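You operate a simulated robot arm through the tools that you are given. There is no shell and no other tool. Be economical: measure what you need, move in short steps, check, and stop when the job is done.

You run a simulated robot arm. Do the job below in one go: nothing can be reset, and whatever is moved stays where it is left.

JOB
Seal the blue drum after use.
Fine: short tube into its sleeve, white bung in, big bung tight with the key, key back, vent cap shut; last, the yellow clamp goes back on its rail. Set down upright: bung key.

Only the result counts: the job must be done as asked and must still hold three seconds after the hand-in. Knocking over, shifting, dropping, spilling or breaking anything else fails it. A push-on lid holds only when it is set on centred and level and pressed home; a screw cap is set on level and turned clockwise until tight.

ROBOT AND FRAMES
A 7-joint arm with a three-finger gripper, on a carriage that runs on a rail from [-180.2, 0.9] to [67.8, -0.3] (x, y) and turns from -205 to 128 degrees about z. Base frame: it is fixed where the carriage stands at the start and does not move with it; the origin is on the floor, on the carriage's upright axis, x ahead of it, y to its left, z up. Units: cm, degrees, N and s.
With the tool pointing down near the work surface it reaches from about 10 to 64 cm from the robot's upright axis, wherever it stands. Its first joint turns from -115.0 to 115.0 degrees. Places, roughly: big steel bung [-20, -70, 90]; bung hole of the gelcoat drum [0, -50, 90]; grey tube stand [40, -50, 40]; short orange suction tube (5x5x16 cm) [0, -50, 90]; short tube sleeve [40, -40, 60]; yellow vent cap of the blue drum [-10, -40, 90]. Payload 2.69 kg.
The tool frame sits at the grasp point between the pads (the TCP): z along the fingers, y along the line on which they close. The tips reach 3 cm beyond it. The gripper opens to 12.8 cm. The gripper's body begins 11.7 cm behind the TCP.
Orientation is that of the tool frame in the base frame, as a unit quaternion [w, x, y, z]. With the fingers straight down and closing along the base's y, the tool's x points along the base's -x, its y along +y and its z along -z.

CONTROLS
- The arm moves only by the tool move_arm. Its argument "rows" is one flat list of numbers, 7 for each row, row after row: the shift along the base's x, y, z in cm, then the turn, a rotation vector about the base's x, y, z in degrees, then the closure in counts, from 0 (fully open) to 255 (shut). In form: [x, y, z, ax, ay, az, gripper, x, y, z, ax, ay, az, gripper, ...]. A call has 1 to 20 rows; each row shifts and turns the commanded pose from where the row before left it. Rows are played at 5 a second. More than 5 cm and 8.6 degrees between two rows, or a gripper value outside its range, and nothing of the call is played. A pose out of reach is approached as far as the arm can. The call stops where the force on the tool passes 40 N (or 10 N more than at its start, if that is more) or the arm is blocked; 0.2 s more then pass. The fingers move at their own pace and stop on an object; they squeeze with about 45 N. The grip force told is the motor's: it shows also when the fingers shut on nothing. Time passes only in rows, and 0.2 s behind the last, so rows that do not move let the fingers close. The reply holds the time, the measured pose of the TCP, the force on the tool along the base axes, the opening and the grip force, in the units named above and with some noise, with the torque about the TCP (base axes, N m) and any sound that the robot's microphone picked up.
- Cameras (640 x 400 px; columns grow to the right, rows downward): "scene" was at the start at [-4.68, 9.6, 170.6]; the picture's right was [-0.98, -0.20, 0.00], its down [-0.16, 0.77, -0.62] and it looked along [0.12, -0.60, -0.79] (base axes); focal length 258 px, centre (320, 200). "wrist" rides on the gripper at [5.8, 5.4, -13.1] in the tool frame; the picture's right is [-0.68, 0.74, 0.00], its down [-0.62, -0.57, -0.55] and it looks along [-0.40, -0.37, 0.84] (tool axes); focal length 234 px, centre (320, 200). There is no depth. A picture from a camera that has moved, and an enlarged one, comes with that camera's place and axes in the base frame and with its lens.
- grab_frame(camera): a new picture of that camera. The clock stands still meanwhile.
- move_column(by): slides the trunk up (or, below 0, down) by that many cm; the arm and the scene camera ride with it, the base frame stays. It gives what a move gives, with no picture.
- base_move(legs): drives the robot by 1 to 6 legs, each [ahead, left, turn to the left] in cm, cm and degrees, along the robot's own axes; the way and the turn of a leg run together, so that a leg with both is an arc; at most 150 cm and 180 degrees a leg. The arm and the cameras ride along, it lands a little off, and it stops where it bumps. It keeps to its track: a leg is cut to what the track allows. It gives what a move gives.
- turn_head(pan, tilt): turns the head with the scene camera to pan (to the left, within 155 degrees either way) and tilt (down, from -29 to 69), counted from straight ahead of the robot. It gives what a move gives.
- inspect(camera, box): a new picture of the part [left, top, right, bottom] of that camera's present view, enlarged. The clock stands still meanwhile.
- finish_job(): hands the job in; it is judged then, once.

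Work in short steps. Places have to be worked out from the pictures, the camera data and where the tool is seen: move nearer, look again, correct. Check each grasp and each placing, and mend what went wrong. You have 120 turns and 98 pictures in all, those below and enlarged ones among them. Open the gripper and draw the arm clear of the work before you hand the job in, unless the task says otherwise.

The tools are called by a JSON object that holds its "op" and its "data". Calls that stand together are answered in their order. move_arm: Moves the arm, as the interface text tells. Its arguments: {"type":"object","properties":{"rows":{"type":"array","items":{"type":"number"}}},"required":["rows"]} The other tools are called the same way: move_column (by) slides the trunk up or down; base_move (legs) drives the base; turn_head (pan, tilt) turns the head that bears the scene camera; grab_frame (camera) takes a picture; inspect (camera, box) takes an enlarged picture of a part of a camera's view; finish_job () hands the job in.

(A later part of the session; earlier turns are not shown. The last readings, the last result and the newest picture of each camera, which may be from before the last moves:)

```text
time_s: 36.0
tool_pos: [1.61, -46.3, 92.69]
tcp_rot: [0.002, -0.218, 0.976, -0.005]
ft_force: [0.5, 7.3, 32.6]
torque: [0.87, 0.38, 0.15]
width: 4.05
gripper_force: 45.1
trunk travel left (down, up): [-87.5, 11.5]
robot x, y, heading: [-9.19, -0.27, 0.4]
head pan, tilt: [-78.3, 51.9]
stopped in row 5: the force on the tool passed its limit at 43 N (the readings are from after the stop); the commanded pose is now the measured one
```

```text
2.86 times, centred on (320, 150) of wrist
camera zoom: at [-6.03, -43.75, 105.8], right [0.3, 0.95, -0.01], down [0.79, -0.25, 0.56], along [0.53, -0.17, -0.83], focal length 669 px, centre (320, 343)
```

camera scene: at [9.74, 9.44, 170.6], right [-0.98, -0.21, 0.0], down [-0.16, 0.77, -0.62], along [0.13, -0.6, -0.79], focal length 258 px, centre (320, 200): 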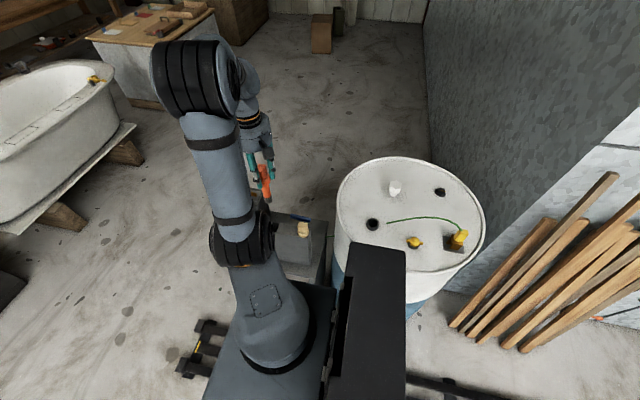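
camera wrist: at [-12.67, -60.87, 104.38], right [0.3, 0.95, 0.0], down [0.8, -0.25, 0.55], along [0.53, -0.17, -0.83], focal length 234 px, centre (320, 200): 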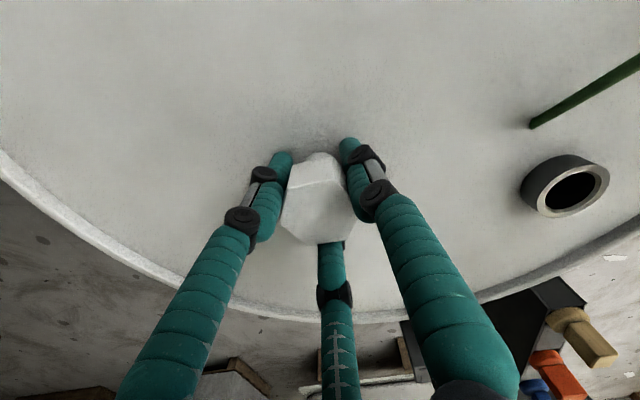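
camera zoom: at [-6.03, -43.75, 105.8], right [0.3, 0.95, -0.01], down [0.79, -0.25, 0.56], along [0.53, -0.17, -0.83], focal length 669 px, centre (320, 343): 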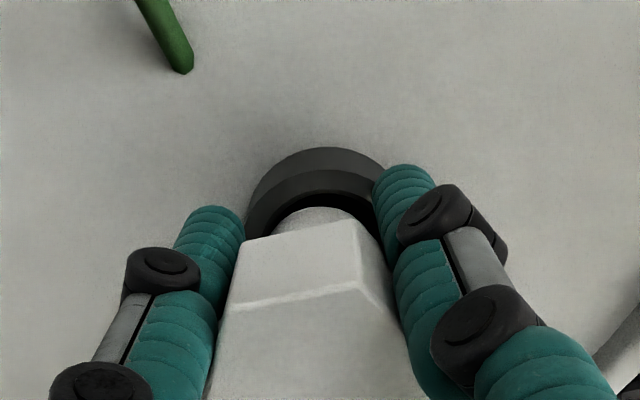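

The contact torque places the touch ~2.2 cm from the axis under the thumb: a fingertip is on the ring, not the stem. I ease the grip so the bung drops the last bit into the hole, then look.

{"op": "move_arm", "data": {"rows": [0.1, 0, 0.1, 0, 0, 0, 255, 0, 0, 0, 0, 0, 0, 160, 0, 0, 0, 0, 0, 0, 150, 0, 0, 0, 0, 0, 0, 150]}}

{"op": "inspect", "data": {"camera": "wrist", "box": [220, 80, 420, 240]}}

```text
time_s: 37.0
tool_pos: [1.73, -46.51, 92.59]
tcp_rot: [0.001, -0.217, 0.976, -0.004]
ft_force: [0.6, 0.4, 2.4]
torque: [0.06, 0.0, -0.03]
width: 5.38
gripper_force: 0.0
trunk travel left (down, up): [-87.5, 11.5]
robot x, y, heading: [-9.12, -0.07, 0.3]
head pan, tilt: [-78.3, 51.9]
```

```text
2.50 times, centred on (320, 160) of wrist
camera zoom: at [-5.91, -44.09, 105.72], right [0.3, 0.95, -0.01], down [0.8, -0.25, 0.55], along [0.53, -0.17, -0.83], focal length 585 px, centre (320, 300)
```

zoom: 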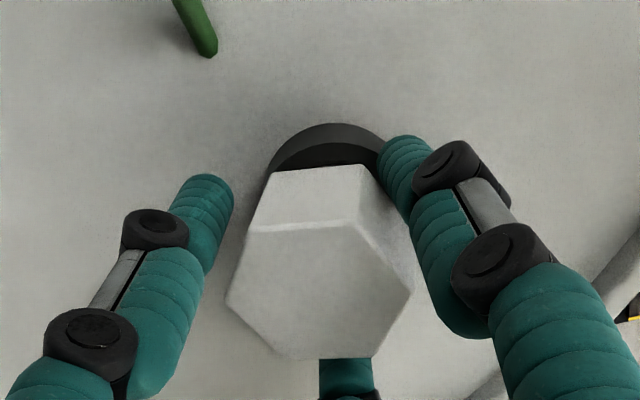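

It dropped into the hole, sitting level. I rise, close the fingers, and then press it home from above.

{"op": "move_arm", "data": {"rows": [0, 0.1, 1, 0, 0, 0, 110, 0, 0, 3, 0, 0, 0, 110, 0, 0, 3, 0, 0, 0, 110, 0, 0, 0, 0, 0, 0, 255, 0, 0, 0, 0, 0, 0, 255, 0, 0, 0, 0, 0, 0, 255, 0, 0, 0, 0, 0, 0, 255, 0, 0, 0, 0, 0, 0, 255]}}

{"op": "inspect", "data": {"camera": "wrist", "box": [220, 60, 420, 220]}}

{"op": "inspect", "data": {"camera": "scene", "box": [230, 170, 330, 240]}}

```text
time_s: 38.8
tool_pos: [1.75, -46.39, 99.55]
tcp_rot: [0.0, -0.217, 0.976, -0.005]
ft_force: [-0.2, 0.3, 0.5]
torque: [-0.03, 0.03, 0.02]
width: 0.25
gripper_force: 15.3
trunk travel left (down, up): [-87.5, 11.5]
robot x, y, heading: [-9.07, -0.05, 0.3]
head pan, tilt: [-78.3, 51.9]
```

```text
2.50 times, centred on (320, 140) of wrist
camera zoom: at [-5.86, -43.99, 112.58], right [0.3, 0.95, -0.01], down [0.8, -0.25, 0.55], along [0.53, -0.17, -0.83], focal length 585 px, centre (320, 350)
```

zoom: 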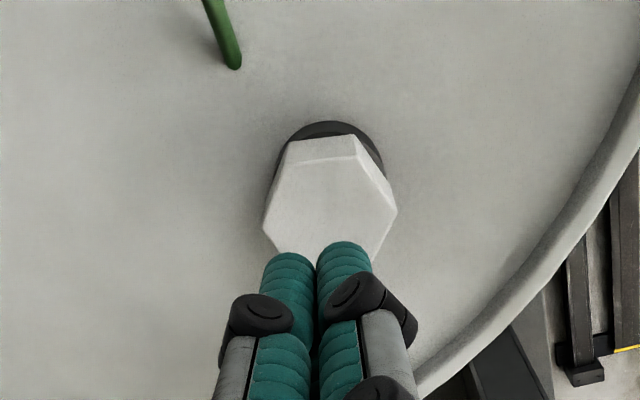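

```text
5.71 times, centred on (280, 205) of scene
camera zoom: at [-13.79, 9.63, 170.6], right [-0.98, -0.21, 0.0], down [-0.16, 0.77, -0.62], along [0.13, -0.6, -0.79], focal length 1474 px, centre (549, 171)
```

zoom: 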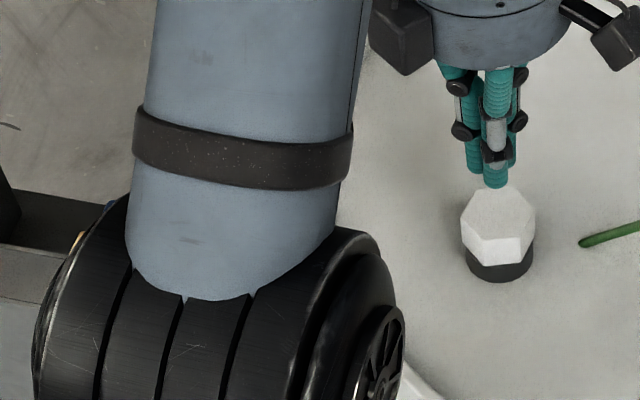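

Level on the ring. I press straight down on its centre until force stops me.

{"op": "move_arm", "data": {"rows": [-0.2, 0.2, -2, 0, 0, 0, 255, 0, 0, -1, 0, 0, 0, 255, 0, 0, -0.7, 0, 0, 0, 255, 0, 0, -0.5, 0, 0, 0, 255, 0, 0, -0.5, 0, 0, 0, 255, 0, 0, -0.5, 0, 0, 0, 255, 0, 0, -0.5, 0, 0, 0, 255, 0, 0, -0.5, 0, 0, 0, 255, 0, 0, -0.5, 0, 0, 0, 255]}}

```text
time_s: 40.1
tool_pos: [1.67, -46.25, 95.39]
tcp_rot: [0.001, -0.217, 0.976, -0.008]
ft_force: [0.5, 8.5, 30.5]
torque: [0.45, 0.05, -0.05]
width: 0.61
gripper_force: 31.4
trunk travel left (down, up): [-87.5, 11.5]
robot x, y, heading: [-9.37, -0.19, 0.5]
head pan, tilt: [-78.3, 51.9]
stopped in row 6: the force on the tool passed its limit at 50 N (the readings are from after the stop); the commanded pose is now the measured one
```

Seated at 50 N, top at z≈92.4. To be sure it isn't a threaded bung, I grip its head high and try a clockwise turn.

{"op": "move_arm", "data": {"rows": [0, 0, 1.5, 0, 0, 0, 255, 0, 0, 1, 0, 0, 0, 120, 0, 0, 0, 0, 0, 0, 120, 0, 0, 0, 0, 0, 0, 120, 0, 0, -2, 0, 0, 0, 120, 0, 0, -1.9, 0, 0, 0, 120, 0, 0, 0, 0, 0, 0, 200, 0, 0, 0, 0, 0, 0, 255, 0, 0, 0, 0, 0, 0, 255, 0, 0, 0, 0, 0, 0, 255, 0, 0, 0, 0, 0, 0, 255, 0, 0, 0, 0, 0, -8, 255, 0, 0, 0, 0, 0, -8, 255, 0, 0, 0, 0, 0, 0, 255]}}

{"op": "inspect", "data": {"camera": "wrist", "box": [220, 80, 420, 240]}}

```text
time_s: 43.1
tool_pos: [1.68, -46.11, 93.89]
tcp_rot: [0.0, -0.078, 0.997, -0.006]
ft_force: [-10.9, 17.1, -2.9]
torque: [0.77, 0.48, 0.01]
width: 4.19
gripper_force: 44.7
trunk travel left (down, up): [-87.5, 11.5]
robot x, y, heading: [-8.87, 0.13, 0.4]
head pan, tilt: [-78.3, 51.9]
```

```text
2.50 times, centred on (320, 160) of wrist
camera zoom: at [-5.04, -41.61, 106.85], right [0.55, 0.83, -0.01], down [0.69, -0.46, 0.56], along [0.46, -0.31, -0.83], focal length 585 px, centre (320, 300)
```

zoom: 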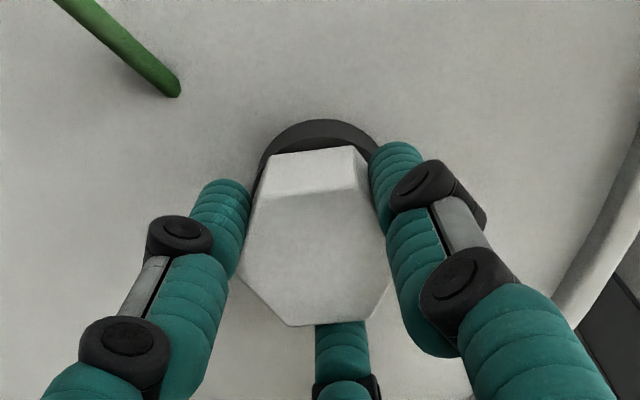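

It spins freely so far with no axial change. I relieve the side load and turn further to see whether any torque builds.

{"op": "move_arm", "data": {"rows": [-0.1, 0.15, 0, 0, 0, -8, 255, 0, 0, 0, 0, 0, -8, 255, 0, 0, 0, 0, 0, -8, 255, 0, 0, 0, 0, 0, -8, 255, 0, 0, 0, 0, 0, -8, 255, 0, 0, 0, 0, 0, -8, 255, 0, 0, 0, 0, 0, -8, 255, 0, 0, 0, 0, 0, -8, 255, 0, 0, 0, 0, 0, 0, 255]}}

```text
time_s: 45.1
tool_pos: [1.6, -46.1, 93.85]
tcp_rot: [-0.005, 0.462, 0.887, -0.007]
ft_force: [-1.6, 10.2, 0.6]
torque: [0.48, 0.11, 0.03]
width: 4.19
gripper_force: 44.8
trunk travel left (down, up): [-87.5, 11.5]
robot x, y, heading: [-9.12, 0.03, 0.3]
head pan, tilt: [-78.3, 51.9]
```

No torque or descent: it's a plain push-in bung. I release, and press it once more on its exact centre to check it's home.

{"op": "move_arm", "data": {"rows": [0, 0, 0, 0, 0, 0, 130, 0, 0, 0, 0, 0, 0, 120, 0, 0, 0, 0, 0, 0, 120, 0, 0, 2, 0, 0, 8, 120, 0, 0, 2, 0, 0, 8, 120, 0, 0, 0, 0, 0, 8, 255, 0, 0, 0, 0, 0, 8, 255, 0, 0, 0, 0, 0, 8, 255, 0, 0, 0, 0, 0, 8, 255, 0, 0, 0, 0, 0, 7, 255, 0, 0, -1, 0, 0, 0, 255, 0, 0, -0.7, 0, 0, 0, 255, 0, 0, -0.4, 0, 0, 0, 255, 0, 0, -0.4, 0, 0, 0, 255, 0, 0, -0.4, 0, 0, 0, 255, 0, 0, -0.4, 0, 0, 0, 255, 0, 0, -0.4, 0, 0, 0, 255, 0, 0, -0.4, 0, 0, 0, 255]}}

```text
time_s: 48.3
tool_pos: [1.64, -46.33, 95.41]
tcp_rot: [-0.001, 0.0, 1.0, -0.013]
ft_force: [-0.3, 6.9, 30.8]
torque: [0.56, -0.05, 0.04]
width: 0.61
gripper_force: 31.3
trunk travel left (down, up): [-87.5, 11.5]
robot x, y, heading: [-9.1, 0.33, 0.6]
head pan, tilt: [-78.3, 51.9]
stopped in row 15: the force on the tool passed its limit at 48 N (the readings are from after the stop); the commanded pose is now the measured one
```

Same seat height (bung home). I correct the small tilt, rise, and bring the base/arm over toward the bung key on the stand.

{"op": "move_arm", "data": {"rows": [0, 0, 3, 1.5, 0, 0, 255, 0, 0, 4, 0, 0, 0, 255, 0, 0, 4, 0, 0, 0, 0, 0, 0, 4, 0, 0, 0, 0, 0, 0, 3, 0, 0, 0, 0]}}

{"op": "base_move", "data": {"legs": [[24, 0, 0]]}}

{"op": "move_arm", "data": {"rows": [3, -0.8, 0, 0, 0, 0, 0, 3, -0.8, 0, 0, 0, 0, 0, 3, -0.8, 0, 0, 0, 0, 0, 0, 0, 0, 0, 0, 0, 0]}}

{"op": "grab_frame", "data": {"camera": "wrist"}}

```text
time_s: 49.5
tool_pos: [1.45, -46.37, 112.96]
tcp_rot: [-0.002, -0.001, 1.0, 0.002]
ft_force: [0.7, 0.5, -0.4]
torque: [0.02, -0.04, 0.01]
width: 5.9
gripper_force: 0.1
trunk travel left (down, up): [-87.5, 11.5]
robot x, y, heading: [-9.19, -0.05, 0.6]
head pan, tilt: [-78.3, 51.9]
```

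```text
time_s: 51.2
tool_pos: [25.02, -46.57, 112.86]
tcp_rot: [-0.001, -0.001, 1.0, 0.002]
ft_force: [0.4, -0.2, -0.8]
torque: [0.0, 0.02, 0.02]
width: 12.8
gripper_force: 0.0
trunk travel left (down, up): [-87.5, 11.5]
robot x, y, heading: [14.41, -0.13, 0.1]
head pan, tilt: [-78.3, 51.9]
```

```text
time_s: 52.2
tool_pos: [34.04, -49.05, 112.86]
tcp_rot: [-0.002, -0.002, 1.0, 0.002]
ft_force: [0.0, -0.4, -0.7]
torque: [0.0, -0.01, 0.0]
width: 12.78
gripper_force: 0.1
trunk travel left (down, up): [-87.5, 11.5]
robot x, y, heading: [14.54, 0.26, 0.4]
head pan, tilt: [-78.3, 51.9]
```

```text
53 pictures are left
camera wrist: at [28.0, -43.76, 126.09], right [0.67, 0.74, 0.0], down [0.62, -0.57, 0.55], along [0.4, -0.37, -0.84], focal length 234 px, centre (320, 200)
```

wrist: 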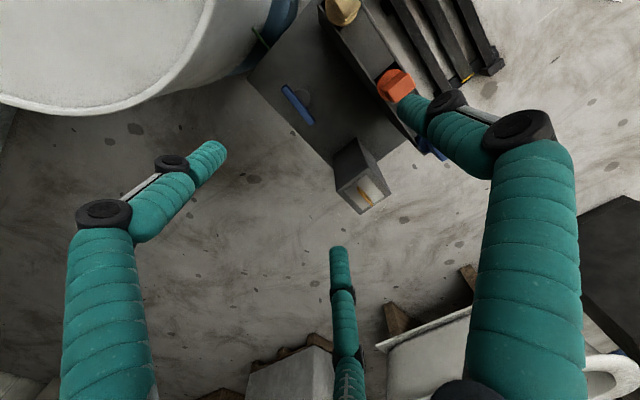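

The key's T-bar is along x, ≈(32.3,-54.3), z≈71; rail pillar ≈(54,-55), top z≈82. I centre over the key and lower to z≈95 for a closer look.

{"op": "move_arm", "data": {"rows": [-1.5, -4, 0, 0, 0, 0, 0, -0.2, -1.2, -4.5, 0, 0, 0, 0, 0, 0, -4.8, 0, 0, 0, 0, 0, 0, -4.8, 0, 0, 0, 0, 0, 0, -3.7, 0, 0, 0, 0, 0, 0, 0, 0, 0, 0, 0]}}

{"op": "inspect", "data": {"camera": "wrist", "box": [220, 20, 420, 200]}}

{"op": "grab_frame", "data": {"camera": "scene"}}

```text
time_s: 53.6
tool_pos: [32.01, -54.12, 95.18]
tcp_rot: [-0.002, -0.002, 1.0, 0.001]
ft_force: [1.1, 0.7, 0.2]
torque: [0.01, 0.02, -0.02]
width: 12.82
gripper_force: 0.1
trunk travel left (down, up): [-87.5, 11.5]
robot x, y, heading: [14.12, 0.09, 0.2]
head pan, tilt: [-78.3, 51.9]
```

```text
2.22 times, centred on (320, 110) of wrist
camera zoom: at [26.14, -48.85, 108.28], right [0.67, 0.74, 0.0], down [0.62, -0.56, 0.55], along [0.4, -0.37, -0.84], focal length 520 px, centre (320, 400)
```

zoom: 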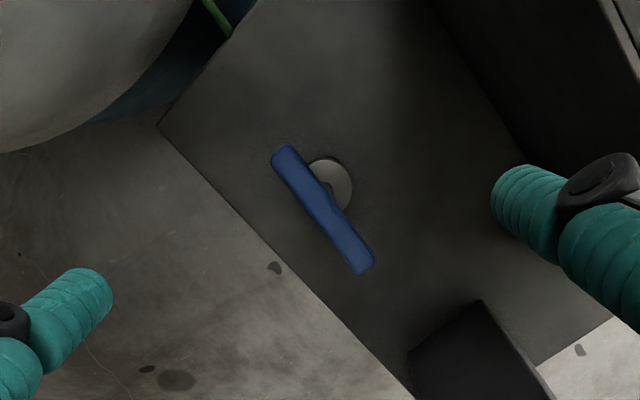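

```text
51 pictures are left
camera scene: at [9.65, 9.55, 170.6], right [-0.98, -0.21, 0.0], down [-0.16, 0.77, -0.62], along [0.13, -0.6, -0.79], focal length 258 px, centre (320, 200)
```

scene: 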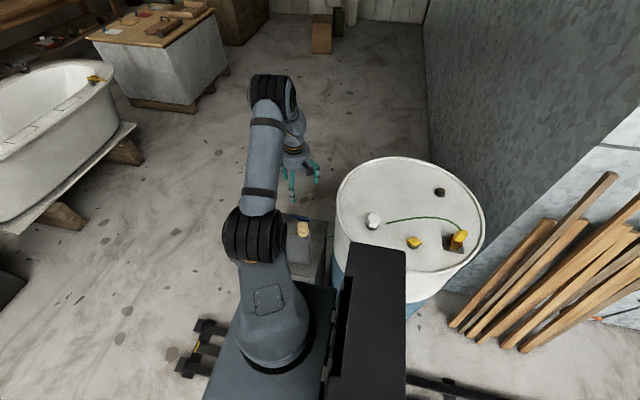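

Bar ≈(32.5,-54.5,70). The forearm clears the tubes well. I descend to z≈83 and refine.

{"op": "move_arm", "data": {"rows": [0.5, -0.3, -4, 0, 0, 0, 0, 0, 0, -4, 0, 0, 0, 0, 0, 0, -4, 0, 0, 0, 0, 0, 0, 0, 0, 0, 0, 0]}}

{"op": "inspect", "data": {"camera": "wrist", "box": [220, 60, 420, 220]}}

```text
time_s: 54.6
tool_pos: [32.73, -54.83, 82.75]
tcp_rot: [-0.002, -0.001, 1.0, 0.001]
ft_force: [-0.7, 0.8, -0.2]
torque: [-0.03, 0.03, -0.02]
width: 12.8
gripper_force: 0.1
trunk travel left (down, up): [-87.5, 11.5]
robot x, y, heading: [14.24, 0.09, 0.7]
head pan, tilt: [-78.3, 51.9]
```

```text
2.50 times, centred on (320, 140) of wrist
camera zoom: at [26.75, -49.53, 95.96], right [0.67, 0.74, 0.0], down [0.62, -0.56, 0.55], along [0.4, -0.37, -0.84], focal length 585 px, centre (320, 350)
```

zoom: 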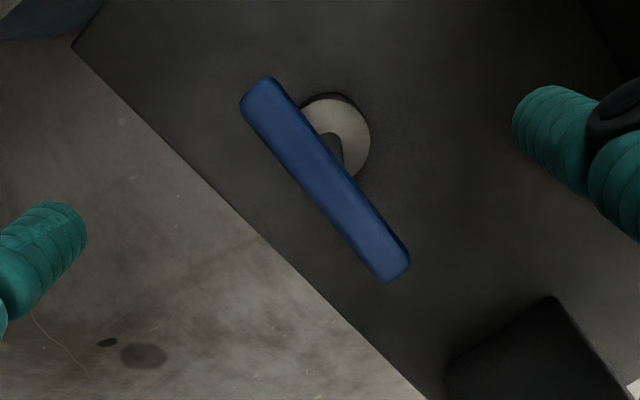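

Bar centre (32.5,-54.7), top z≈71. I lower to TCP 70.5 and close on the bar over the shaft.

{"op": "move_arm", "data": {"rows": [-0.1, 0.1, -4, 0, 0, 0, 0, 0, 0, -4, 0, 0, 0, 0, 0, 0, -4.2, 0, 0, 0, 0, 0, 0, 0, 0, 0, 0, 150, 0, 0, 0, 0, 0, 0, 180, 0, 0, 0, 0, 0, 0, 210, 0, 0, 0, 0, 0, 0, 255, 0, 0, 0, 0, 0, 0, 255, 0, 0, 0, 0, 0, 0, 255, 0, 0, 0, 0, 0, 0, 255]}}

{"op": "inspect", "data": {"camera": "wrist", "box": [220, 80, 420, 240]}}

```text
time_s: 56.9
tool_pos: [33.08, -54.66, 70.69]
tcp_rot: [-0.001, -0.001, 1.0, 0.001]
ft_force: [0.3, -0.5, 0.2]
torque: [0.02, -0.03, 0.01]
width: 2.79
gripper_force: 8.2
trunk travel left (down, up): [-87.5, 11.5]
robot x, y, heading: [14.63, -0.05, 0.5]
head pan, tilt: [-78.3, 51.9]
```

```text
2.50 times, centred on (320, 160) of wrist
camera zoom: at [27.09, -49.33, 83.85], right [0.67, 0.74, 0.0], down [0.62, -0.56, 0.55], along [0.4, -0.37, -0.84], focal length 585 px, centre (320, 300)
```

zoom: 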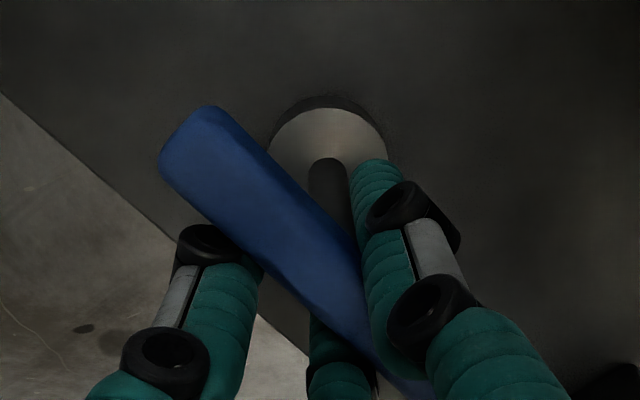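

{"op": "move_arm", "data": {"rows": [0, 0, 0, 0, 0, 0, 255, 0, 0, 0, 0, 0, 0, 255, 0, 0, 0, 0, 0, 0, 255]}}

```text
time_s: 57.6
tool_pos: [32.96, -54.51, 70.83]
tcp_rot: [-0.002, -0.003, 1.0, 0.002]
ft_force: [-0.1, 0.2, 0.3]
torque: [0.0, 0.02, -0.02]
width: 2.66
gripper_force: 45.0
trunk travel left (down, up): [-87.5, 11.5]
robot x, y, heading: [14.38, 0.22, 0.2]
head pan, tilt: [-78.3, 51.9]
```

Held at 2.66 cm with full grip force. I record this pose (33.0,-54.6,70.8) as the key's return place and lift straight up.

{"op": "move_arm", "data": {"rows": [0, 0, 1, 0, 0, 0, 255, 0, 0, 2, 0, 0, 0, 255, 0, 0, 3, 0, 0, 0, 255, 0, 0, 4, 0, 0, 0, 255, 0, 0, 4, 0, 0, 0, 255, 0, 0, 4, 0, 0, 0, 255, 0, 0, 4, 0, 0, 0, 255, 0, 0, 4, 0, 0, 0, 255, 0, 0, 0, 0, 0, 0, 255]}}

{"op": "grab_frame", "data": {"camera": "wrist"}}

```text
time_s: 59.6
tool_pos: [32.84, -54.47, 96.94]
tcp_rot: [-0.002, -0.002, 1.0, 0.003]
ft_force: [0.0, -0.3, -1.6]
torque: [0.01, 0.01, 0.01]
width: 2.67
gripper_force: 45.1
trunk travel left (down, up): [-87.5, 11.5]
robot x, y, heading: [14.13, -0.11, 0.5]
head pan, tilt: [-78.3, 51.9]
```

```text
48 pictures are left
camera wrist: at [26.91, -49.17, 110.05], right [0.67, 0.74, 0.0], down [0.62, -0.57, 0.54], along [0.4, -0.37, -0.84], focal length 234 px, centre (320, 200)
```

wrist: 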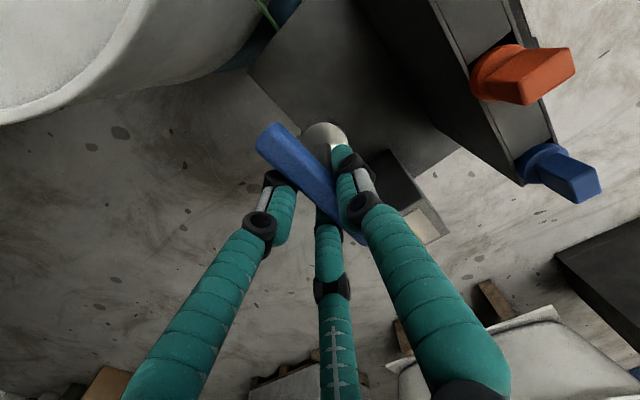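

Key is free; its socket disc's bottom is ~14 cm below the TCP. I raise to z≈116 and drive to x≈-25 for the steel bung.

{"op": "move_arm", "data": {"rows": [0, 0, 4, 0, 0, 0, 255, 0, 0, 5, 0, 0, 0, 255, 0, 0, 5, 0, 0, 0, 255, 0, 0, 5, 0, 0, 0, 255, 0, 0, 0, 0, 0, 0, 255]}}

{"op": "base_move", "data": {"legs": [[-39.5, 0, 0]]}}

{"op": "grab_frame", "data": {"camera": "wrist"}}

{"op": "grab_frame", "data": {"camera": "scene"}}

```text
time_s: 60.9
tool_pos: [32.72, -54.48, 115.86]
tcp_rot: [-0.002, -0.002, 1.0, 0.0]
ft_force: [1.0, 0.1, -1.7]
torque: [0.03, 0.03, 0.04]
width: 2.66
gripper_force: 45.3
trunk travel left (down, up): [-87.5, 11.5]
robot x, y, heading: [14.44, -0.04, 0.4]
head pan, tilt: [-78.3, 51.9]
```

```text
time_s: 63.4
tool_pos: [-7.47, -54.27, 115.91]
tcp_rot: [-0.002, -0.002, 1.0, 0.002]
ft_force: [-0.4, -0.9, -1.1]
torque: [0.02, -0.01, 0.0]
width: 2.63
gripper_force: 44.6
trunk travel left (down, up): [-87.5, 11.5]
robot x, y, heading: [-25.91, -0.08, 0.5]
head pan, tilt: [-78.3, 51.9]
```

```text
47 pictures are left
camera wrist: at [-13.39, -48.94, 128.96], right [0.67, 0.74, 0.0], down [0.62, -0.57, 0.54], along [0.4, -0.37, -0.84], focal length 234 px, centre (320, 200)
```

wrist: 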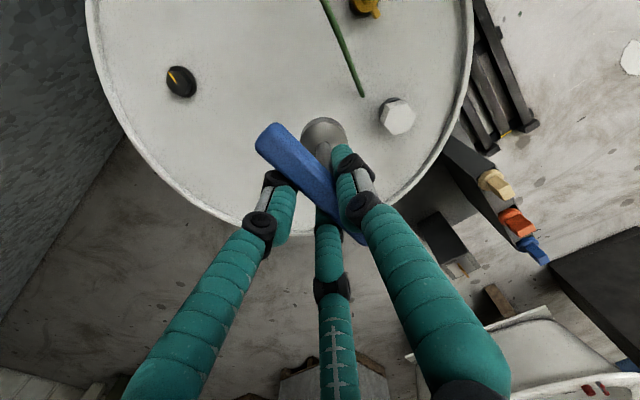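

```text
46 pictures are left
camera scene: at [-30.59, 9.68, 170.6], right [-0.98, -0.21, 0.0], down [-0.16, 0.77, -0.62], along [0.13, -0.6, -0.79], focal length 258 px, centre (320, 200)
```

scene: 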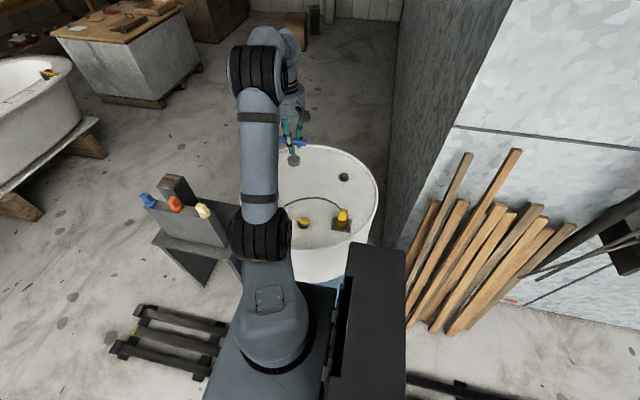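

Steel bung ≈(-25,-68). I move nearer and zoom on it.

{"op": "move_arm", "data": {"rows": [-4.5, -1.5, 0, 0, 0, 0, 255, -4.5, -1.5, 0, 0, 0, 0, 255, -4.5, -1.5, 0, 0, 0, 0, 255, -3, -1.5, -1, 0, 0, 0, 255, 0, 0, 0, 0, 0, 0, 255]}}

{"op": "grab_frame", "data": {"camera": "wrist"}}

```text
time_s: 64.6
tool_pos: [-23.67, -60.35, 115.05]
tcp_rot: [-0.002, -0.003, 1.0, 0.001]
ft_force: [0.1, 0.6, -2.6]
torque: [-0.07, 0.03, -0.03]
width: 2.63
gripper_force: 45.1
trunk travel left (down, up): [-87.5, 11.5]
robot x, y, heading: [-25.43, 0.29, 0.5]
head pan, tilt: [-78.3, 51.9]
```

```text
45 pictures are left
camera wrist: at [-29.65, -54.99, 128.11], right [0.67, 0.74, 0.0], down [0.62, -0.56, 0.54], along [0.4, -0.37, -0.84], focal length 234 px, centre (320, 200)
```

wrist: 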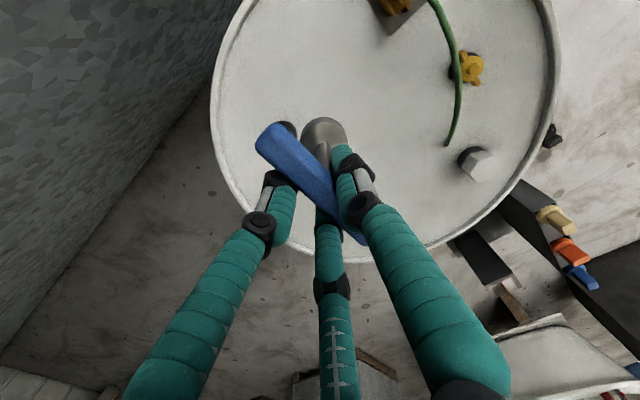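

The bar hides it from the wrist; I use the scene camera zoomed.

{"op": "inspect", "data": {"camera": "scene", "box": [300, 130, 390, 200]}}

```text
5.71 times, centred on (345, 165) of scene
camera zoom: at [-30.45, 9.78, 170.6], right [-0.98, -0.21, 0.0], down [-0.16, 0.77, -0.62], along [0.13, -0.6, -0.79], focal length 1474 px, centre (177, 400)
```

zoom: 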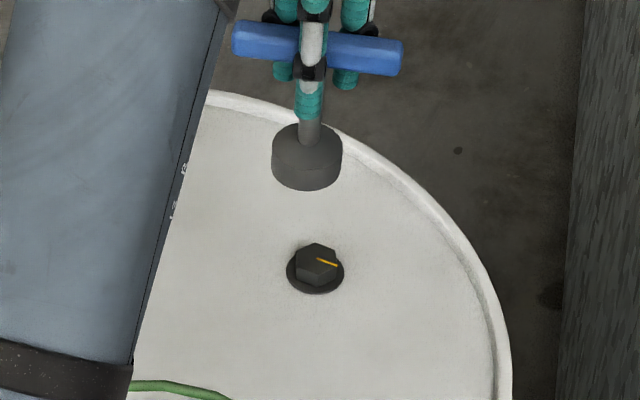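

{"op": "inspect", "data": {"camera": "scene", "box": [330, 165, 358, 187]}}

```text
16.00 times, centred on (344, 176) of scene
camera zoom: at [-30.45, 9.78, 170.6], right [-0.98, -0.21, 0.0], down [-0.16, 0.77, -0.62], along [0.13, -0.6, -0.79], focal length 4126 px, centre (-64, 584)
```

zoom: 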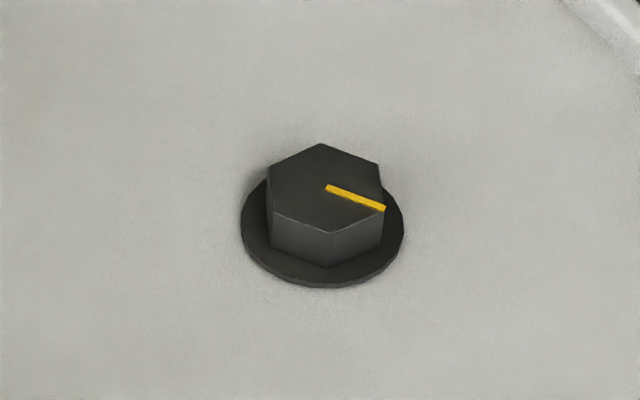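

Bung hex has vertices at ≈-16°+60k, centre ≈(-24.6,-68.2), top ≈88.6. I go above it, turning the key +20° so a clockwise sweep passes both likely alignments.

{"op": "move_arm", "data": {"rows": [-0.9, -4, 0, 0, 0, 7, 255, 0, -3.9, 0, 0, 0, 7, 255, 0, 0, -4, 0, 0, 6, 255, 0, 0, -4, 0, 0, 0, 255, 0, 0, -3, 0, 0, 0, 255, 0, 0, 0, 0, 0, 0, 255]}}

{"op": "inspect", "data": {"camera": "scene", "box": [310, 130, 380, 200]}}

{"op": "inspect", "data": {"camera": "wrist", "box": [240, 60, 400, 200]}}

```text
time_s: 66.0
tool_pos: [-24.3, -65.07, 103.72]
tcp_rot: [-0.001, -0.175, 0.985, 0.001]
ft_force: [-0.6, -0.8, -2.0]
torque: [0.01, -0.01, 0.03]
width: 2.63
gripper_force: 44.9
out of reach, approached as far as the arm can: row 2
trunk travel left (down, up): [-87.5, 11.5]
robot x, y, heading: [-25.99, 0.16, 0.7]
head pan, tilt: [-78.3, 51.9]
```

```text
5.71 times, centred on (345, 165) of scene
camera zoom: at [-30.59, 9.64, 170.6], right [-0.98, -0.21, 0.0], down [-0.16, 0.77, -0.62], along [0.13, -0.6, -0.79], focal length 1474 px, centre (177, 400)
```

zoom: 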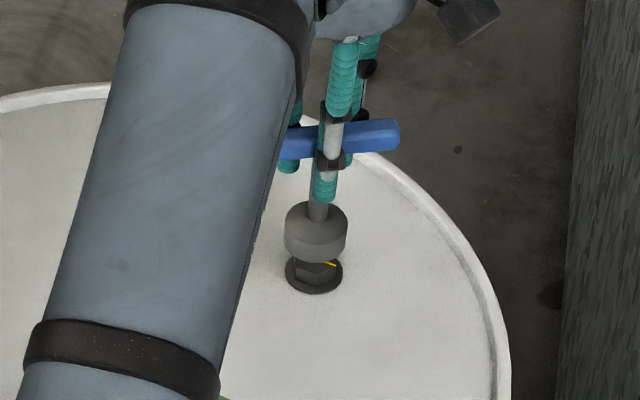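

```text
2.86 times, centred on (320, 130) of wrist
camera zoom: at [-31.65, -62.1, 116.82], right [0.38, 0.92, 0.0], down [0.78, -0.32, 0.54], along [0.5, -0.21, -0.84], focal length 669 px, centre (320, 400)
```

zoom: 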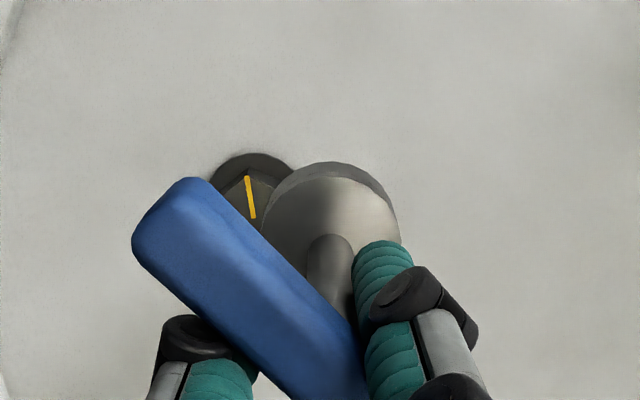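

The arm stopped at y≈-65 up high; at this lower height it may reach farther. I try the remaining -3 cm.

{"op": "move_arm", "data": {"rows": [0, -1.5, 0, 0, 0, 0, 255, 0, -1.5, 0, 0, 0, 0, 255, 0, 0, 0, 0, 0, 0, 255]}}

```text
time_s: 66.8
tool_pos: [-24.34, -67.55, 103.56]
tcp_rot: [-0.002, -0.176, 0.984, 0.001]
ft_force: [0.0, 0.0, -2.3]
torque: [-0.03, 0.0, 0.03]
width: 2.64
gripper_force: 45.1
out of reach, approached as far as the arm can: row 2
trunk travel left (down, up): [-87.5, 11.5]
robot x, y, heading: [-26.02, 0.12, 0.3]
head pan, tilt: [-78.3, 51.9]
```

Reach grows at lower relative height, so I raise the trunk 8 cm and lower the arm again by that much.

{"op": "move_column", "data": {"by": 8}}

{"op": "move_arm", "data": {"rows": [0, 0, -4, 0, 0, 0, 255, 0, 0, -4, 0, 0, 0, 255, 0, -0.6, 0, 0, 0, 0, 255, 0, 0, 0, 0, 0, 0, 255]}}

{"op": "inspect", "data": {"camera": "scene", "box": [310, 150, 380, 220]}}

{"op": "inspect", "data": {"camera": "wrist", "box": [240, 60, 400, 200]}}

```text
time_s: 67.9
tool_pos: [-24.4, -67.57, 111.55]
tcp_rot: [-0.002, -0.175, 0.985, 0.001]
ft_force: [-0.4, -0.2, -2.3]
torque: [0.01, -0.01, 0.0]
width: 2.66
gripper_force: 45.0
trunk travel left (down, up): [-95.5, 3.5]
robot x, y, heading: [-25.72, 0.06, 0.3]
head pan, tilt: [-78.3, 51.9]
```

```text
time_s: 68.9
tool_pos: [-24.1, -67.9, 103.68]
tcp_rot: [-0.002, -0.175, 0.985, 0.001]
ft_force: [-0.2, 0.5, -2.2]
torque: [0.01, -0.01, -0.02]
width: 2.65
gripper_force: 44.7
out of reach, approached as far as the arm can: row 3
trunk travel left (down, up): [-95.5, 3.5]
robot x, y, heading: [-25.62, -0.08, 0.3]
head pan, tilt: [-78.3, 51.9]
```

```text
5.71 times, centred on (345, 185) of scene
camera zoom: at [-30.55, 9.63, 178.6], right [-0.98, -0.21, 0.0], down [-0.16, 0.77, -0.62], along [0.13, -0.6, -0.79], focal length 1474 px, centre (177, 286)
```

zoom: 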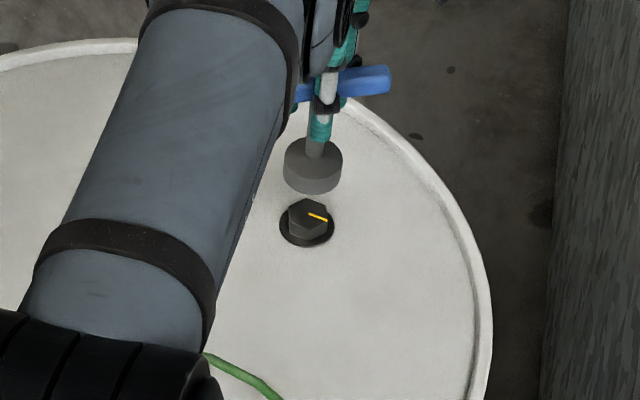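

```text
2.86 times, centred on (320, 130) of wrist
camera zoom: at [-31.57, -64.89, 116.74], right [0.38, 0.92, 0.0], down [0.78, -0.32, 0.54], along [0.5, -0.21, -0.84], focal length 669 px, centre (320, 400)
```

zoom: 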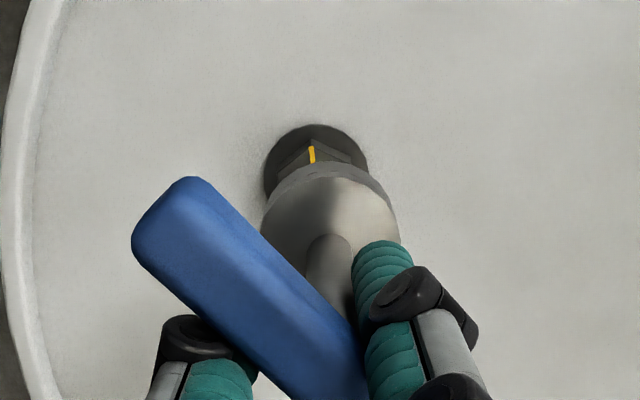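

Position estimates from the two cameras disagree by ~1 cm because of the height gap. I bring the socket closer to the bung in small steps to remove parallax.

{"op": "move_arm", "data": {"rows": [-0.3, 0, -1, 0, 0, 0, 255, 0, 0, -0.7, 0, 0, 0, 255, 0, 0, -0.5, 0, 0, 0, 255, 0, 0, 0, 0, 0, 0, 255]}}

{"op": "inspect", "data": {"camera": "scene", "box": [320, 165, 360, 200]}}

{"op": "inspect", "data": {"camera": "wrist", "box": [260, 80, 380, 180]}}

```text
time_s: 69.9
tool_pos: [-24.64, -67.72, 101.4]
tcp_rot: [-0.002, -0.175, 0.985, 0.002]
ft_force: [-0.3, -0.9, -1.9]
torque: [0.02, -0.03, -0.01]
width: 2.65
gripper_force: 45.0
trunk travel left (down, up): [-95.5, 3.5]
robot x, y, heading: [-25.48, 0.25, 0.7]
head pan, tilt: [-78.3, 51.9]
```

```text
11.43 times, centred on (340, 182) of scene
camera zoom: at [-30.57, 9.67, 178.6], right [-0.98, -0.21, 0.0], down [-0.16, 0.77, -0.62], along [0.13, -0.6, -0.79], focal length 2948 px, centre (91, 400)
```

zoom: 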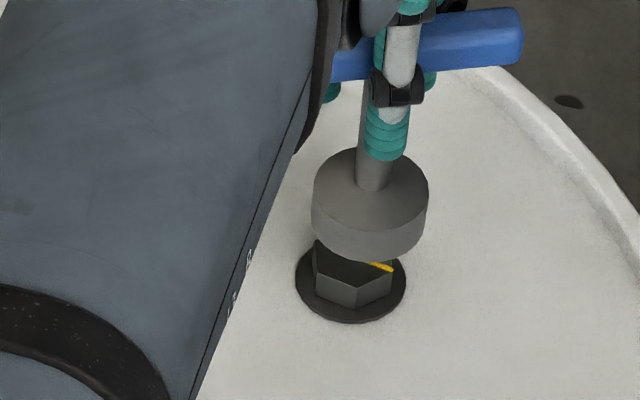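

```text
4.00 times, centred on (320, 130) of wrist
camera zoom: at [-32.04, -64.71, 114.54], right [0.38, 0.92, 0.0], down [0.78, -0.32, 0.54], along [0.5, -0.21, -0.84], focal length 937 px, centre (320, 480)
```

zoom: 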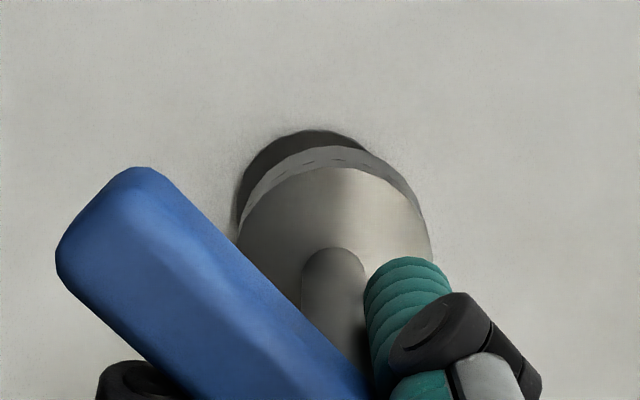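

Solving both views together: the socket is ~3.4 cm above the hex and the bung lies (+0.55,-0.8) from it. I raise the trunk fully for reach, then lower and shift.

{"op": "move_column", "data": {"by": 3.5}}

{"op": "move_arm", "data": {"rows": [0.5, 0, -3, 0, 0, 0, 255, 0, 0, -2.3, 0, 0, 0, 255, 0, -0.4, 0, 0, 0, 0, 255, 0, -0.4, 0, 0, 0, 0, 255, 0, 0, 0, 0, 0, 0, 255]}}

{"op": "inspect", "data": {"camera": "scene", "box": [320, 165, 360, 200]}}

{"op": "inspect", "data": {"camera": "wrist", "box": [260, 80, 380, 180]}}

```text
time_s: 70.7
tool_pos: [-24.58, -67.8, 104.8]
tcp_rot: [-0.001, -0.175, 0.985, 0.002]
ft_force: [-0.1, 0.0, -2.2]
torque: [-0.01, 0.01, -0.03]
width: 2.66
gripper_force: 45.0
trunk travel left (down, up): [-99.0, 0.0]
robot x, y, heading: [-26.23, 0.29, 0.3]
head pan, tilt: [-78.3, 51.9]
```

```text
time_s: 71.9
tool_pos: [-24.13, -67.07, 99.72]
tcp_rot: [-0.001, -0.175, 0.985, 0.001]
ft_force: [-0.3, 0.5, -2.3]
torque: [-0.02, 0.02, 0.02]
width: 2.67
gripper_force: 45.3
out of reach, approached as far as the arm can: row 1, 2, 3, 4
trunk travel left (down, up): [-99.0, 0.0]
robot x, y, heading: [-25.98, 0.02, 0.5]
head pan, tilt: [-78.3, 51.9]
```

```text
11.43 times, centred on (340, 182) of scene
camera zoom: at [-30.58, 9.69, 182.1], right [-0.98, -0.21, 0.0], down [-0.16, 0.77, -0.62], along [0.13, -0.6, -0.79], focal length 2948 px, centre (91, 400)
```

zoom: 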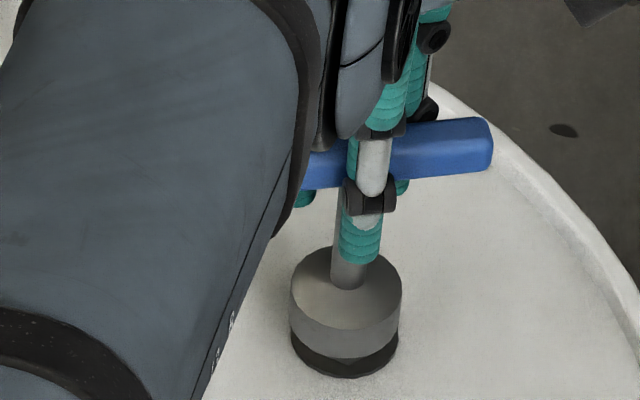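

```text
4.00 times, centred on (320, 130) of wrist
camera zoom: at [-31.56, -64.02, 112.85], right [0.38, 0.92, 0.0], down [0.78, -0.32, 0.55], along [0.5, -0.21, -0.84], focal length 937 px, centre (320, 480)
```

zoom: 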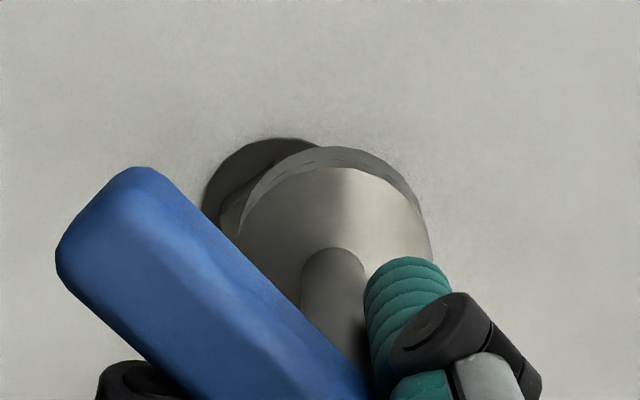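

With the trunk too high reach shrinks (best near mid-height). The key also hangs slightly off toward the robot, so I lift, lower the trunk 8.5 cm, and tilt the tool ~4° to straighten the key and gain reach.

{"op": "move_arm", "data": {"rows": [0, 0, 4.5, 0, 0, 0, 255, 0, 0, 4.5, 0, 0, 0, 255, 0, 0, 0, -3.9, -1.4, 0, 255, 0, 0, 0, 0, 0, 0, 255]}}

{"op": "move_column", "data": {"by": -8.5}}

{"op": "move_arm", "data": {"rows": [0, -0.5, 0, 0, 0, 0, 255, 0, -0.4, 0, 0, 0, 0, 255, 0, 0, 0, 0, 0, 0, 255]}}

{"op": "inspect", "data": {"camera": "scene", "box": [320, 160, 360, 195]}}

{"op": "inspect", "data": {"camera": "wrist", "box": [260, 80, 380, 180]}}

```text
time_s: 72.9
tool_pos: [-24.2, -66.75, 108.77]
tcp_rot: [0.003, -0.175, 0.984, -0.035]
ft_force: [-0.6, -0.9, -0.9]
torque: [0.01, -0.04, 0.02]
width: 2.64
gripper_force: 44.8
trunk travel left (down, up): [-99.0, 0.0]
robot x, y, heading: [-25.83, 0.34, 0.1]
head pan, tilt: [-78.3, 51.9]
```

```text
time_s: 74.1
tool_pos: [-24.2, -66.83, 100.26]
tcp_rot: [0.004, -0.175, 0.984, -0.035]
ft_force: [1.0, 0.5, -1.1]
torque: [0.0, 0.0, -0.01]
width: 2.64
gripper_force: 44.9
trunk travel left (down, up): [-90.5, 8.5]
robot x, y, heading: [-25.87, -0.11, 0.2]
head pan, tilt: [-78.3, 51.9]
```

```text
time_s: 74.9
tool_pos: [-24.04, -67.82, 100.2]
tcp_rot: [0.005, -0.175, 0.984, -0.035]
ft_force: [0.4, -0.4, -1.9]
torque: [-0.03, 0.0, -0.03]
width: 2.65
gripper_force: 44.9
trunk travel left (down, up): [-90.5, 8.5]
robot x, y, heading: [-25.36, 0.06, 0.3]
head pan, tilt: [-78.3, 51.9]
```

```text
11.43 times, centred on (340, 178) of scene
camera zoom: at [-30.55, 9.67, 173.6], right [-0.98, -0.21, 0.0], down [-0.16, 0.77, -0.62], along [0.13, -0.6, -0.79], focal length 2948 px, centre (91, 457)
```

zoom: 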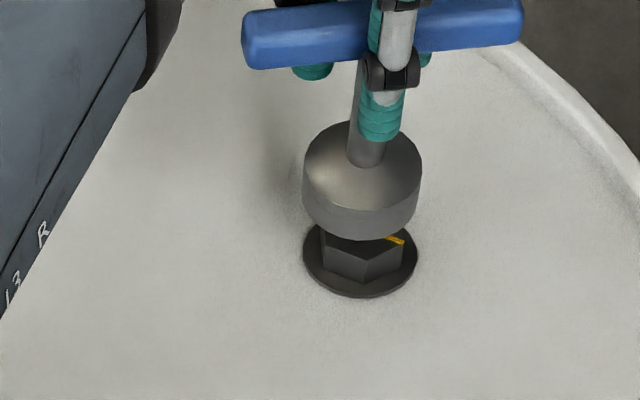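

```text
4.00 times, centred on (320, 130) of wrist
camera zoom: at [-31.85, -63.83, 112.99], right [0.38, 0.92, -0.05], down [0.76, -0.28, 0.58], along [0.52, -0.26, -0.81], focal length 937 px, centre (320, 480)
```

zoom: 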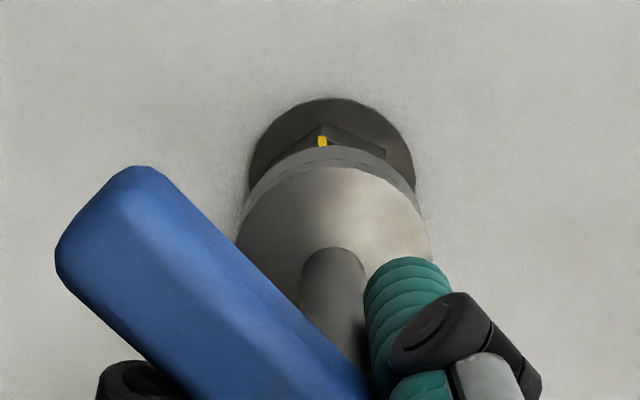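

Now nearly aligned: remaining offset ≈(-0.07,-0.25), gap ≈2.2 cm. I shift and lower slowly toward contact.

{"op": "move_arm", "data": {"rows": [-0.07, -0.25, -0.8, 0, 0, 0, 255, 0, 0, -0.8, 0, 0, 0, 255, 0, 0, -0.4, 0, 0, 0, 255, 0, 0, -0.3, 0, 0, 0, 255, 0, 0, 0, 0, 0, 0, 255]}}

{"op": "inspect", "data": {"camera": "scene", "box": [320, 160, 360, 195]}}

```text
time_s: 76.1
tool_pos: [-24.33, -67.92, 98.61]
tcp_rot: [0.002, -0.176, 0.984, -0.041]
ft_force: [-0.7, -4.0, 33.9]
torque: [0.28, 0.28, 0.0]
width: 2.67
gripper_force: 44.9
trunk travel left (down, up): [-90.5, 8.5]
robot x, y, heading: [-25.82, 0.14, 0.2]
head pan, tilt: [-78.3, 51.9]
```

```text
11.43 times, centred on (340, 178) of scene
camera zoom: at [-30.59, 10.21, 173.61], right [-0.98, -0.21, 0.0], down [-0.16, 0.77, -0.62], along [0.13, -0.61, -0.79], focal length 2948 px, centre (91, 457)
```

zoom: 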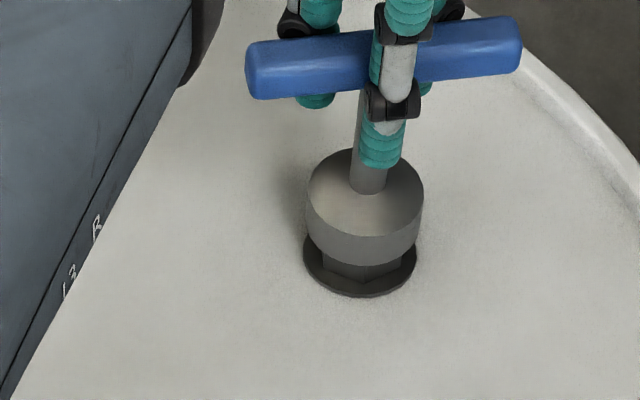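

Socket rests on the hex at 34 N, not yet engaged. I ease slightly and rotate clockwise in small steps while pressing.

{"op": "move_arm", "data": {"rows": [0, 0, 0.15, 0, 0, 0, 255, 0, 0, 0, 0, 0, -3, 255, 0, 0, 0, 0, 0, -3, 255, 0, 0, 0, 0, 0, -3, 255, 0, 0, 0, 0, 0, -3, 255]}}

```text
time_s: 77.3
tool_pos: [-24.44, -67.88, 98.63]
tcp_rot: [-0.001, -0.071, 0.997, -0.038]
ft_force: [-3.5, -7.0, 30.6]
torque: [-0.06, 0.37, 0.01]
width: 2.67
gripper_force: 44.8
trunk travel left (down, up): [-90.5, 8.5]
robot x, y, heading: [-25.69, 0.23, 0.4]
head pan, tilt: [-78.3, 51.9]
```

{"op": "move_arm", "data": {"rows": [0, 0, 0, 0, 0, -3, 255, 0, 0, 0, 0, 0, -3, 255, 0, 0, 0, 0, 0, -3, 255, 0, 0, 0, 0, 0, -3, 255, 0, 0, 0, 0, 0, -3, 255, 0, 0, 0, 0, 0, -3, 255, 0, 0, 0, 0, 0, -3, 255, 0, 0, 0, 0, 0, -3, 255, 0, 0, 0, 0, 0, -3, 255, 0, 0, 0, 0, 0, 0, 255]}}

{"op": "inspect", "data": {"camera": "scene", "box": [320, 160, 360, 195]}}

```text
time_s: 79.5
tool_pos: [-24.47, -67.86, 98.58]
tcp_rot: [-0.006, 0.164, 0.986, -0.039]
ft_force: [-7.6, -3.9, 32.7]
torque: [0.18, 0.42, 0.02]
width: 2.65
gripper_force: 45.1
trunk travel left (down, up): [-90.5, 8.5]
robot x, y, heading: [-25.42, -0.22, 0.2]
head pan, tilt: [-78.3, 51.9]
```

```text
11.43 times, centred on (340, 178) of scene
camera zoom: at [-30.74, 10.17, 173.57], right [-0.98, -0.21, 0.0], down [-0.16, 0.77, -0.62], along [0.13, -0.61, -0.79], focal length 2948 px, centre (91, 457)
```

zoom: 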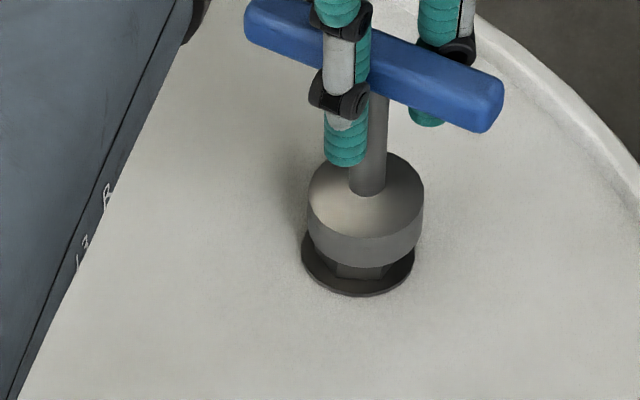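

No drop after 39°, and the picture suggests the socket is off by ≈(-0.2,-0.2). I shift it and continue the clockwise sweep.

{"op": "move_arm", "data": {"rows": [0.2, 0.2, 0.05, 0, 0, 0, 255, 0, 0, 0, 0, 0, -3, 255, 0, 0, 0, 0, 0, -3, 255, 0, 0, 0, 0, 0, -3, 255, 0, 0, 0, 0, 0, -3, 255, 0, 0, 0, 0, 0, -3, 255, 0, 0, 0, 0, 0, -3, 255, 0, 0, 0, 0, 0, -3, 255, 0, 0, 0, 0, 0, -3, 255, 0, 0, 0, 0, 0, -3, 255, 0, 0, 0, 0, 0, -3, 255, 0, 0, 0, 0, 0, -3, 255, 0, 0, 0, 0, 0, -3, 255, 0, 0, 0, 0, 0, 0, 255]}}

```text
time_s: 82.5
tool_pos: [-23.83, -67.59, 98.34]
tcp_rot: [-0.017, 0.46, 0.887, -0.031]
ft_force: [5.9, 0.5, 21.5]
torque: [-0.34, -0.58, 0.04]
width: 2.7
gripper_force: 45.7
trunk travel left (down, up): [-90.5, 8.5]
robot x, y, heading: [-25.93, -0.0, 0.3]
head pan, tilt: [-78.3, 51.9]
```

{"op": "inspect", "data": {"camera": "scene", "box": [320, 160, 360, 195]}}

{"op": "inspect", "data": {"camera": "wrist", "box": [260, 80, 380, 180]}}

```text
11.43 times, centred on (340, 178) of scene
camera zoom: at [-30.46, 10.09, 173.58], right [-0.98, -0.21, 0.0], down [-0.16, 0.77, -0.62], along [0.13, -0.6, -0.79], focal length 2948 px, centre (91, 457)
```

zoom: 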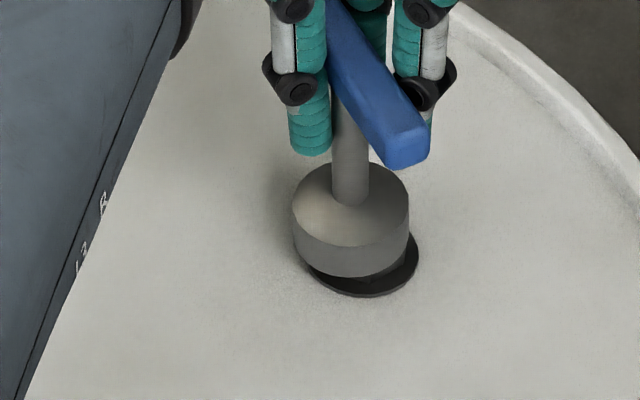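

```text
4.00 times, centred on (320, 130) of wrist
camera zoom: at [-22.12, -59.21, 110.93], right [0.99, -0.13, -0.05], down [-0.07, -0.81, 0.59], along [-0.12, -0.58, -0.81], focal length 937 px, centre (320, 480)
```

zoom: 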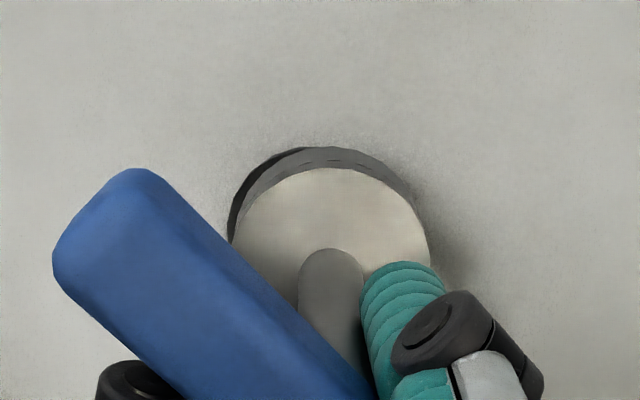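

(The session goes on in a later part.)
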